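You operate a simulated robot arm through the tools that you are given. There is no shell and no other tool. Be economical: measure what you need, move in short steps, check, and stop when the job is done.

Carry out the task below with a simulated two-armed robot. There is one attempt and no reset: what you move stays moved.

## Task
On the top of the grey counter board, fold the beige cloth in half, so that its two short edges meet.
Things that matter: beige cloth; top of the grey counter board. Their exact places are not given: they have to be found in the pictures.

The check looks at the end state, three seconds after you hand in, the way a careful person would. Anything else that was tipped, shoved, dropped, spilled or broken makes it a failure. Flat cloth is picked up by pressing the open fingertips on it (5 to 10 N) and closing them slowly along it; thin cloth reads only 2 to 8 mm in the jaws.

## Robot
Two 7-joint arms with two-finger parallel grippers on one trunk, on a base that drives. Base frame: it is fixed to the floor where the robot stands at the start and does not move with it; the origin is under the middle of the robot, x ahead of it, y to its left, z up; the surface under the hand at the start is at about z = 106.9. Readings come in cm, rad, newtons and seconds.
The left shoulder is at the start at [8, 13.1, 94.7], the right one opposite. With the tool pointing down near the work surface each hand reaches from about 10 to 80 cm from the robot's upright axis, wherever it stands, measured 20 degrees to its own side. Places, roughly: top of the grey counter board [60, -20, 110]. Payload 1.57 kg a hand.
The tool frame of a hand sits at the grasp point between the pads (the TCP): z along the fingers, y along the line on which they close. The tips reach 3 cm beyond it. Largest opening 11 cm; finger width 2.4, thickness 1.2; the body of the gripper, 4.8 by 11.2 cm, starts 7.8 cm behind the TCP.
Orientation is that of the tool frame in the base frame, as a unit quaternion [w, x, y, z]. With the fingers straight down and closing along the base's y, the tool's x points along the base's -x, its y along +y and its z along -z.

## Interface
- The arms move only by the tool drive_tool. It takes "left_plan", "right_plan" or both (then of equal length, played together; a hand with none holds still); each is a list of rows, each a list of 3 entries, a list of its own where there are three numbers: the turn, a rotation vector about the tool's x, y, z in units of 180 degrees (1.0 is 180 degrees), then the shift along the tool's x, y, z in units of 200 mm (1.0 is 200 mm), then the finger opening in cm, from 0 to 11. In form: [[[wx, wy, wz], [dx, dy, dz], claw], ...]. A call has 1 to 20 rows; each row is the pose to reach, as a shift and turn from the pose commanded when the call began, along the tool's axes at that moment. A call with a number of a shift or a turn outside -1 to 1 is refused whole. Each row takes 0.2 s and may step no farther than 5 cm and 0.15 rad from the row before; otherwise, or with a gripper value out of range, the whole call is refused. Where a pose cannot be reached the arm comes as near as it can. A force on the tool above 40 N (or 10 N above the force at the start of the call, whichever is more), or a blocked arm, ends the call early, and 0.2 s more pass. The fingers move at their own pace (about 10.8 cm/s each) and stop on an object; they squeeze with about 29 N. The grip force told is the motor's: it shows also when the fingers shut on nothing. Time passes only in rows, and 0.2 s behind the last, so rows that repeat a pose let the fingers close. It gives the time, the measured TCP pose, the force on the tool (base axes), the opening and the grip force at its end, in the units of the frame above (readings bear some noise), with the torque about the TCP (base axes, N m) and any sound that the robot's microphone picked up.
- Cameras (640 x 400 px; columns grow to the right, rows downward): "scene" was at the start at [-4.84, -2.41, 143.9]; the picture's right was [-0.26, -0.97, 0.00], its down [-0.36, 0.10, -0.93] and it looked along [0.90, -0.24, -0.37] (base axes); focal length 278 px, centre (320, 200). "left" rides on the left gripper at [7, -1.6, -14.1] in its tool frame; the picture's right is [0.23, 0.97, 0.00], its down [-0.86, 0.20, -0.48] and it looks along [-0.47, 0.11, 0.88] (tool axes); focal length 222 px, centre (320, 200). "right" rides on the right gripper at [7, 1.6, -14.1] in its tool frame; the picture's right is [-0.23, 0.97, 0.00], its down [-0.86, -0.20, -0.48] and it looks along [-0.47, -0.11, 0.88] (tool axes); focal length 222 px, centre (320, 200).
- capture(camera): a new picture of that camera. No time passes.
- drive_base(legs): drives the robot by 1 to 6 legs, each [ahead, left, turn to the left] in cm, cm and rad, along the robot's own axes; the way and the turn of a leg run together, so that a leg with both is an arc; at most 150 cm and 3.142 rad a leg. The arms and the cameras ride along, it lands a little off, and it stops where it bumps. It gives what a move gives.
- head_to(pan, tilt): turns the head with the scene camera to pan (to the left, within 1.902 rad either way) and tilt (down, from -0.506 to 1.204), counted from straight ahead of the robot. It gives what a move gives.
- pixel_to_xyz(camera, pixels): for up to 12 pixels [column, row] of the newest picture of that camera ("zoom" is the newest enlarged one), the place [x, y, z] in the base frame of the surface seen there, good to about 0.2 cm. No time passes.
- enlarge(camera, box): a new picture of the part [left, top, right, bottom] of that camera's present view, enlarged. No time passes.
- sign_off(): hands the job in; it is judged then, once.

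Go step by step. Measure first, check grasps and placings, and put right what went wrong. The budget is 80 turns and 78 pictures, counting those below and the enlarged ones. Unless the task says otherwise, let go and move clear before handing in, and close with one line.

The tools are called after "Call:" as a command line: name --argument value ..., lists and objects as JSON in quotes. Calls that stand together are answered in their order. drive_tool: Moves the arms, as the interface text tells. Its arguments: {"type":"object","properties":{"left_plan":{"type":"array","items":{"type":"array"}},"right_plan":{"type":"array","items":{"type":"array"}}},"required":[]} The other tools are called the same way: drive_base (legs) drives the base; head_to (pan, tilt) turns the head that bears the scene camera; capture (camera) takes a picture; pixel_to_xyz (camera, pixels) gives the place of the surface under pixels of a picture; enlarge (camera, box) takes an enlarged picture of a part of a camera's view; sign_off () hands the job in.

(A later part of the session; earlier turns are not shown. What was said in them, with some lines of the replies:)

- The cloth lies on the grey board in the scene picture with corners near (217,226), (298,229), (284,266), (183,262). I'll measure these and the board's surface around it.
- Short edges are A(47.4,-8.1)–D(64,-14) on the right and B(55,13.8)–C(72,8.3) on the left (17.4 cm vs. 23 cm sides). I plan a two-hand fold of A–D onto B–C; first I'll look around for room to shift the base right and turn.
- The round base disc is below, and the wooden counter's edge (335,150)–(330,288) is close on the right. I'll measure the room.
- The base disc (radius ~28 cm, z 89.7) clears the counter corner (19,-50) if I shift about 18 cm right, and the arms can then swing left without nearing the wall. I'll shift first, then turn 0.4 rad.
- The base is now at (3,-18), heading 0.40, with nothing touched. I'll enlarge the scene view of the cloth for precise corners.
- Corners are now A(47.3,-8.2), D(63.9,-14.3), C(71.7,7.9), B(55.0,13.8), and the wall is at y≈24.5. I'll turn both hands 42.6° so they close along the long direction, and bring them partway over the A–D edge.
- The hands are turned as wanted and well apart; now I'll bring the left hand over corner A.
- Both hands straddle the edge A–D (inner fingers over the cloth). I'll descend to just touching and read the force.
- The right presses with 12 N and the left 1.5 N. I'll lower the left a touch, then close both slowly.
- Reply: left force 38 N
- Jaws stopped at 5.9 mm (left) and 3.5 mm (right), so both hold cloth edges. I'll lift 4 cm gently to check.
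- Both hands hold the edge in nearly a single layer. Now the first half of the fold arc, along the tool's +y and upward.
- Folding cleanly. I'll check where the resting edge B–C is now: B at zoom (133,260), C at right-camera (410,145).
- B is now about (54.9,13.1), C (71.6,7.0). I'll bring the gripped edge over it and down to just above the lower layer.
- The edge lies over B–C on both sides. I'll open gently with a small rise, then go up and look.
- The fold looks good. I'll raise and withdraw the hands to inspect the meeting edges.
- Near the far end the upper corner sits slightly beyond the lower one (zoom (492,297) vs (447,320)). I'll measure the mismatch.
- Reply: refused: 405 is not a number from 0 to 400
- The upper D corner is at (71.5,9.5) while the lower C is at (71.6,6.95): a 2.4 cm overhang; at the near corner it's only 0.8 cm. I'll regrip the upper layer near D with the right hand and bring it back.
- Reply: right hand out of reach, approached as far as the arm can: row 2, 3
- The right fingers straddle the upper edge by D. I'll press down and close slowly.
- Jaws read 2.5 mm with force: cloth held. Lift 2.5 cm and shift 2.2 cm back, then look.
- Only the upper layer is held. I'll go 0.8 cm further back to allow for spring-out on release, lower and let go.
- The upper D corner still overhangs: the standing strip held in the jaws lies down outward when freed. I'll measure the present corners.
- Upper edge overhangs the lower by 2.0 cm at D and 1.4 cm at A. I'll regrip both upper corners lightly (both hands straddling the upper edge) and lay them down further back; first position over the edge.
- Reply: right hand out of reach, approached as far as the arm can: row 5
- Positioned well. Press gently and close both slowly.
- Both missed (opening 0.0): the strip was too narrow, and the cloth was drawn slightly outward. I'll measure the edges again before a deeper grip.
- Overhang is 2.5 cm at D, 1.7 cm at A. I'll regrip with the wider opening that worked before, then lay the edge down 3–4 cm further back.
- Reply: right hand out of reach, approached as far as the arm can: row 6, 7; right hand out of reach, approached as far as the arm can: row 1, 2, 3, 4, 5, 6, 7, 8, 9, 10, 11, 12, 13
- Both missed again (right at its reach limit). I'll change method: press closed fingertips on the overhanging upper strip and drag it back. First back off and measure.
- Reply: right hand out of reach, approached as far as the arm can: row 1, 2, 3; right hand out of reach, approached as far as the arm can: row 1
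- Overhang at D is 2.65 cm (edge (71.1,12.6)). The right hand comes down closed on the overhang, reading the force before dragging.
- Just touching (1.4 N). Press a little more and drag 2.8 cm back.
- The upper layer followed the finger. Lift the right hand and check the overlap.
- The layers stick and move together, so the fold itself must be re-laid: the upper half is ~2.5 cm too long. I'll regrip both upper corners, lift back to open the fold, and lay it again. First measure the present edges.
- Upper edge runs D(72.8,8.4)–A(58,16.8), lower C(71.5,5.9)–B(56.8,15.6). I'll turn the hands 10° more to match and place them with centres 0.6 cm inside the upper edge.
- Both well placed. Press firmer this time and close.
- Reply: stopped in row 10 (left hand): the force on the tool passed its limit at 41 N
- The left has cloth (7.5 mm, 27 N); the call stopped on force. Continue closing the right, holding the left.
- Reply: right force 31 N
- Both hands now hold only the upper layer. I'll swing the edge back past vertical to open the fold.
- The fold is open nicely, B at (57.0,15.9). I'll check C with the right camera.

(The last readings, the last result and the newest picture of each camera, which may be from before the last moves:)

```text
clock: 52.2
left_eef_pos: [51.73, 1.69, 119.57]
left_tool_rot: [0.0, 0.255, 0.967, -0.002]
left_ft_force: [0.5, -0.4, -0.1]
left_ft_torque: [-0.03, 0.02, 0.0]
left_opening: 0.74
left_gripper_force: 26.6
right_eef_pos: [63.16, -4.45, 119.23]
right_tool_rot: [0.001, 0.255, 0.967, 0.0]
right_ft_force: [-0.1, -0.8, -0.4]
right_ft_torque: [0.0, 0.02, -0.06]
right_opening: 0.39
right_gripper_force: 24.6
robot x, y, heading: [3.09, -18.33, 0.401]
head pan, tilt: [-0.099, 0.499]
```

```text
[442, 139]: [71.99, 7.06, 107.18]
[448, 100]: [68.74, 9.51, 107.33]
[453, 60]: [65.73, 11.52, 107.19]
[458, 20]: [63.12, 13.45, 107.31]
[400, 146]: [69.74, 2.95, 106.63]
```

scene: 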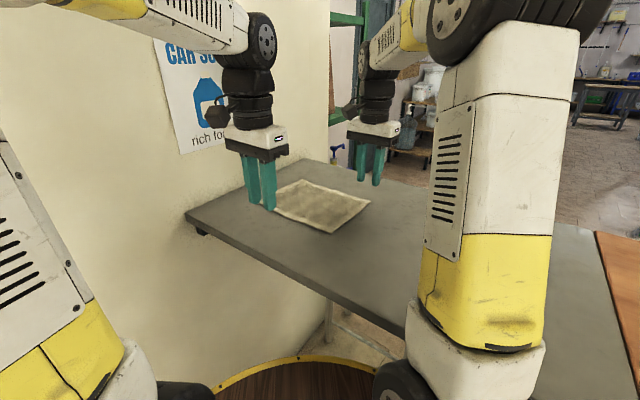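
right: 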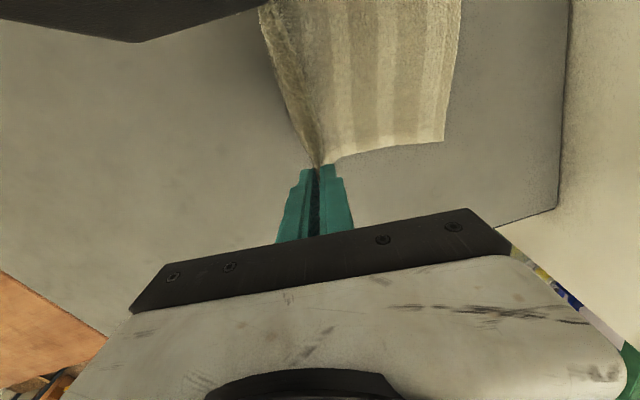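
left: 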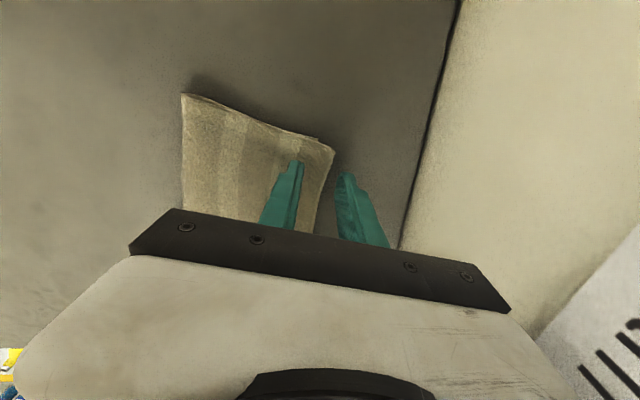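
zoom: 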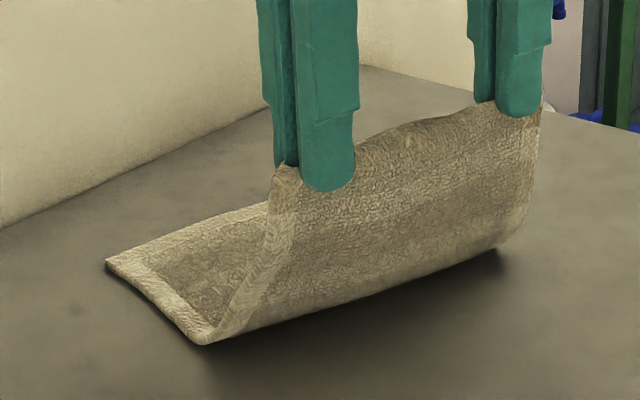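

C is (72.0,7.05). Now re-lay with a lower arc, setting the gripped line about 3 cm short of the B–C edge so the freed strip lands on it.

Call:
drive_tool --left_plan '[[[0, 0, 0], [0.003, 0.1, 0.03], 0], [[0, 0, 0], [0.006, 0.2, 0.065], 0], [[0, 0, 0], [0.01, 0.3, 0.11], 0], [[0, 0, 0], [0.015, 0.4, 0.18], 0], [[0, 0, 0], [0.02, 0.49, 0.27], 0], [[0, 0, 0], [0.023, 0.56, 0.35], 0], [[0, 0, 0], [0.023, 0.596, 0.4], 0], [[0, 0, 0], [0.023, 0.596, 0.425], 0], [[0, 0, 0], [0.023, 0.596, 0.425], 0]]' --right_plan '[[[0, 0, 0], [0, 0.1, 0.03], 0], [[0, 0, 0], [0, 0.2, 0.065], 0], [[0, 0, 0], [0, 0.29, 0.11], 0], [[0, 0, 0], [0, 0.38, 0.175], 0], [[0, 0, 0], [0.001, 0.46, 0.26], 0], [[0, 0, 0], [0.001, 0.53, 0.335], 0], [[0, 0, 0], [0.001, 0.57, 0.385], 0], [[0, 0, 0], [0.001, 0.57, 0.41], 0], [[0, 0, 0], [0.001, 0.57, 0.41], 0]]'

Call:
capture --camera "right"

Call:
enlarge --camera "scene" --box '[232, 145, 360, 225]'

```text
clock: 54.2
left_eef_pos: [57.17, 12.24, 110.77]
left_tool_rot: [0.0, 0.256, 0.967, -0.002]
left_ft_force: [2.2, -1.2, 0.2]
left_ft_torque: [-0.03, -0.05, -0.02]
left_opening: 0.7
left_gripper_force: 27.0
right_eef_pos: [68.7, 5.62, 111.02]
right_tool_rot: [0.0, 0.255, 0.967, 0.001]
right_ft_force: [-0.1, 0.9, 0.2]
right_ft_torque: [0.01, 0.02, 0.04]
right_opening: 0.42
right_gripper_force: 24.7
robot x, y, heading: [3.18, -18.06, 0.4]
head pan, tilt: [-0.099, 0.499]
```

```text
9 pictures are left
```

right: 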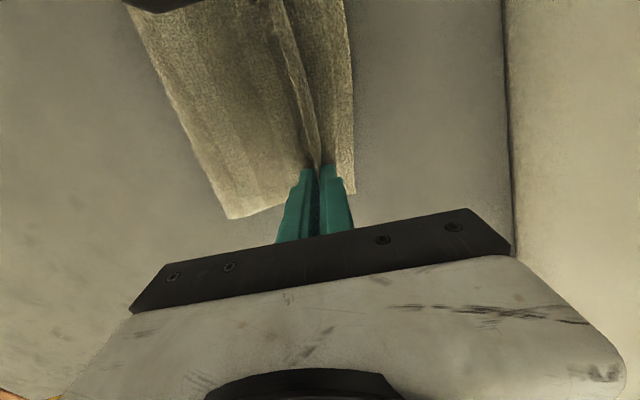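

```text
5.00 times, centred on (296, 185) of scene
```

zoom: 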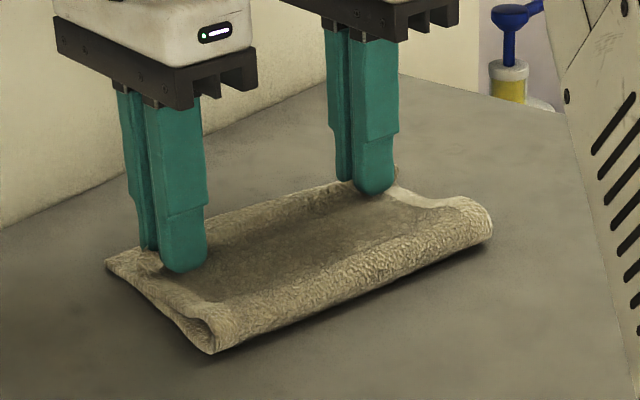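

The freed strip should now flop onto the lower edge. Release gently and withdraw.

Call:
drive_tool --left_plan '[[[0, 0, 0], [0, 0, 0], 1.0], [[0, 0, 0], [0, 0, -0.005], 1.4], [[0, 0, 0], [0, 0, -0.015], 1.7], [[0, 0, 0], [0, 0, -0.03], 1.8], [[0, 0, 0], [0, 0, -0.08], 1.8], [[0, 0, 0], [0, 0, -0.2], 1.8], [[0, 0, 0], [0.1, -0.1, -0.35], 1.8], [[0, 0, 0], [0.25, -0.2, -0.4], 1.8]]' --right_plan '[[[0, 0, 0], [0, 0, 0], 0.8], [[0, 0, 0], [0, 0, -0.005], 1.2], [[0, 0, 0], [0, 0, -0.015], 1.5], [[0, 0, 0], [0, 0, -0.03], 1.6], [[0, 0, 0], [0, 0, -0.08], 1.6], [[0, 0, 0], [0, 0, -0.2], 1.6], [[0, 0, 0], [0, -0.08, -0.4], 1.6], [[0, 0, 0], [0, -0.2, -0.58], 1.6]]'

Call:
capture --camera "right"

Call:
enlarge --camera "scene" --box '[232, 145, 360, 225]'

```text
clock: 56.0
left_eef_pos: [50.82, 11.24, 118.98]
left_tool_rot: [0.001, 0.256, 0.967, -0.001]
left_ft_force: [0.6, 0.6, 0.0]
left_ft_torque: [-0.01, 0.06, -0.01]
left_opening: 1.78
left_gripper_force: 0.1
right_eef_pos: [66.82, 2.09, 122.57]
right_tool_rot: [0.001, 0.255, 0.967, 0.0]
right_ft_force: [1.1, -0.7, -0.1]
right_ft_torque: [-0.08, 0.03, 0.01]
right_opening: 1.61
right_gripper_force: 0.1
robot x, y, heading: [3.29, -17.91, 0.403]
head pan, tilt: [-0.099, 0.499]
```

```text
7 pictures are left
```

right: 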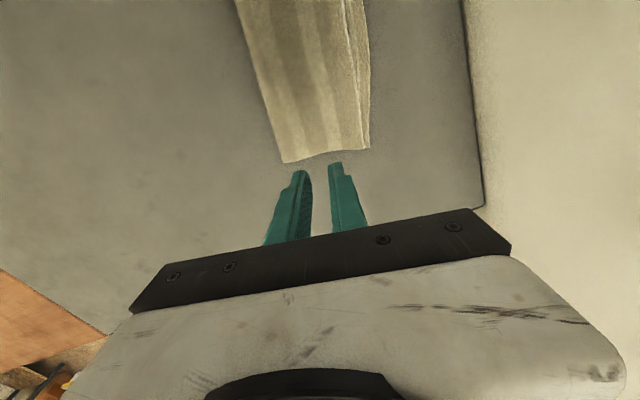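

```text
5.00 times, centred on (296, 185) of scene
```

zoom: 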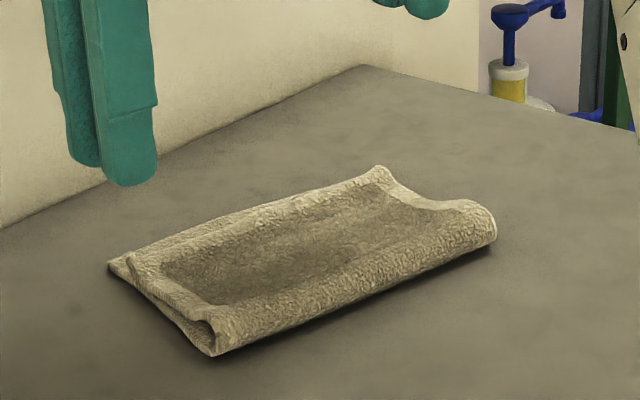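

Much closer: the upper edge now lies near or just inside the lower edge. I'll measure it.

Call:
pixel_to_xyz --camera "zoom" --pixels '[[110, 264], [131, 262], [215, 350], [490, 215], [382, 170]]'

Call:
enlarge --camera "right" --box '[224, 0, 464, 160]'

```text
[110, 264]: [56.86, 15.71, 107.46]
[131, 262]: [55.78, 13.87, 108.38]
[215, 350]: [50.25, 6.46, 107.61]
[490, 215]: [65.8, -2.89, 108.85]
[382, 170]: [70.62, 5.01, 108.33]
```

```text
2.50 times, centred on (344, 80) of right
```

zoom: 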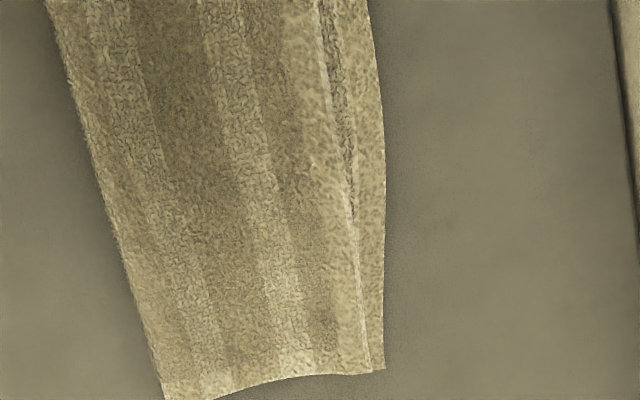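

D is 0.7 cm short and A about 2 cm short; near A the fold loop is still puffed. I'll flatten that loop with the closed left fingers, pushing it toward the edge so the slack feeds outward.

Call:
drive_tool --left_plan '[[[0, 0, 0], [-0.08, -0.06, 0.05], 0], [[0, 0, 0], [-0.16, -0.13, 0.12], 0], [[0, 0, 0], [-0.218, -0.175, 0.22], 0], [[0, 0, 0], [-0.218, -0.175, 0.29], 0], [[0, 0, 0], [-0.218, -0.155, 0.32], 0], [[0, 0, 0], [-0.218, -0.13, 0.35], 0], [[0, 0, 0], [-0.218, -0.105, 0.38], 0], [[0, 0, 0], [-0.218, -0.08, 0.4], 0], [[0, 0, 0], [-0.218, -0.06, 0.405], 0], [[0, 0, 0], [-0.218, -0.03, 0.405], 0], [[0, 0, 0], [-0.218, 0.0, 0.405], 0]]'

Call:
enlarge --camera "scene" --box '[232, 145, 360, 225]'

```text
clock: 58.4
left_eef_pos: [54.65, 9.17, 110.86]
left_tool_rot: [0.0, 0.257, 0.966, -0.001]
left_ft_force: [-0.3, -1.2, 0.3]
left_ft_torque: [-0.02, 0.02, 0.05]
left_opening: 0.0
left_gripper_force: 21.4
right_eef_pos: [66.88, 2.07, 122.77]
right_tool_rot: [0.001, 0.254, 0.967, 0.001]
right_ft_force: [-0.2, 0.0, -0.6]
right_ft_torque: [-0.02, 0.0, 0.01]
right_opening: 1.62
right_gripper_force: 0.0
robot x, y, heading: [3.25, -18.02, 0.397]
head pan, tilt: [-0.099, 0.499]
```

```text
5.00 times, centred on (296, 185) of scene
```

zoom: 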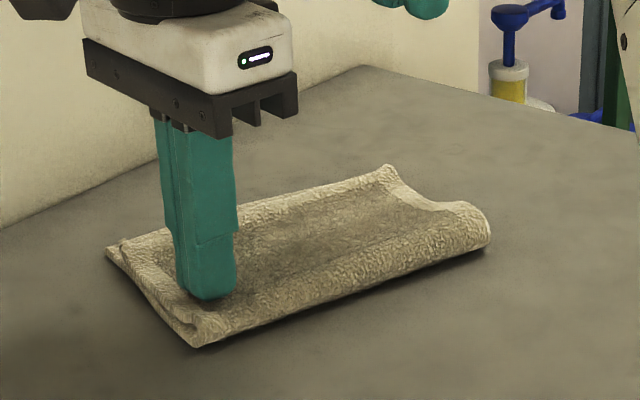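

It is working: the loop flattened and the upper A edge crept outward. Continue the light sweep 2.5 cm more, then lift away and check.

Call:
drive_tool --left_plan '[[[0, 0, 0], [0, 0.03, 0.004], 0], [[0, 0, 0], [0, 0.06, 0.006], 0], [[0, 0, 0], [0, 0.09, 0.006], 0], [[0, 0, 0], [0, 0.125, 0.004], 0], [[0, 0, 0], [0, 0.13, -0.05], 0], [[0, 0, 0], [0.05, 0.1, -0.2], 0], [[0, 0, 0], [0.25, 0.05, -0.3], 0], [[0, 0, 0], [0.4, 0.0, -0.35], 0]]'

Call:
enlarge --camera "scene" --box '[232, 145, 360, 225]'

Call:
pixel_to_xyz --camera "zoom" --pixels '[[108, 250], [123, 243], [200, 345], [387, 168], [110, 254], [120, 245]]'

```text
clock: 60.2
left_eef_pos: [47.48, 12.67, 117.92]
left_tool_rot: [0.0, 0.256, 0.967, -0.001]
left_ft_force: [-0.4, -0.3, -0.2]
left_ft_torque: [0.02, 0.02, 0.01]
left_opening: 0.0
left_gripper_force: 21.6
right_eef_pos: [66.87, 1.98, 122.7]
right_tool_rot: [0.001, 0.256, 0.967, 0.0]
right_ft_force: [0.3, -0.4, 0.0]
right_ft_torque: [0.0, 0.06, 0.01]
right_opening: 1.59
right_gripper_force: 0.2
robot x, y, heading: [2.84, -18.15, 0.401]
head pan, tilt: [-0.099, 0.499]
```

```text
5.00 times, centred on (296, 185) of scene
```

zoom: 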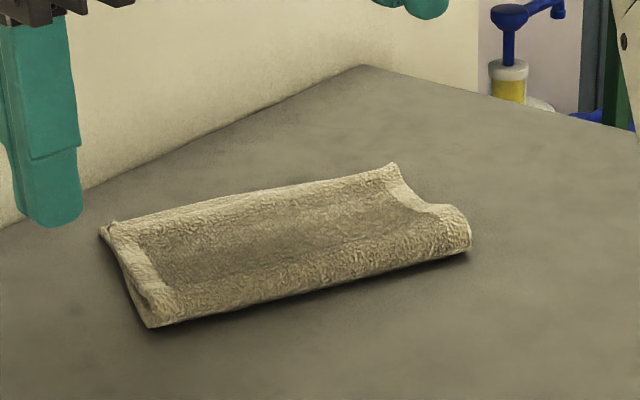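

```text
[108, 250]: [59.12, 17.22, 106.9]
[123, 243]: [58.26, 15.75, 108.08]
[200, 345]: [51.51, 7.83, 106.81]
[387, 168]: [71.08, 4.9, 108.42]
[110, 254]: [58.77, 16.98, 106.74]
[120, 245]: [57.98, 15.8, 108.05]
```

The near corner now almost meets: (113,224) vs (100,232). I'll verify along the whole edge with the right camera.

Call:
pixel_to_xyz --camera "zoom" --pixels '[[101, 233], [114, 225], [150, 325], [392, 168], [466, 235]]'

Call:
enlarge --camera "right" --box '[224, 0, 480, 160]'

```text
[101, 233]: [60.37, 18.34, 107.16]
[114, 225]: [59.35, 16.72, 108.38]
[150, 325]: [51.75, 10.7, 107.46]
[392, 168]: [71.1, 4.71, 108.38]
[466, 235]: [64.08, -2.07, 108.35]
```

```text
2.50 times, centred on (352, 80) of right
```

zoom: 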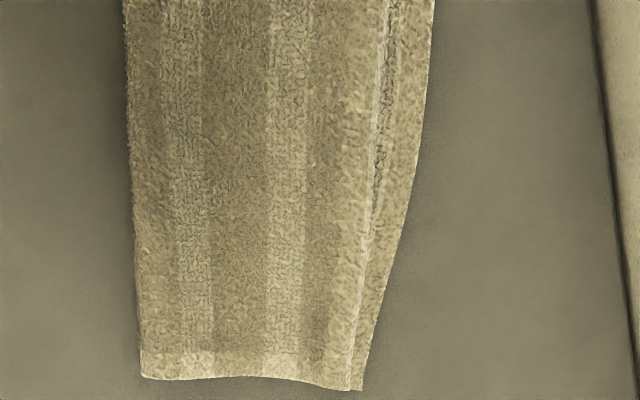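

The short edges now lie together within about 0.5 cm at the far corner and 1.5–2 cm elsewhere. The cloth is flat on the board, both hands are clear and nothing else was disturbed, so I'm handing in.

Call:
sign_off

```text
The job is handed in.
```

The beige cloth is folded in half on the grey counter board, but its short edges don't meet exactly. They sit about 0.5 cm apart at the far corner, and the upper layer stops 1.5–2 cm short of the lower one along the rest.
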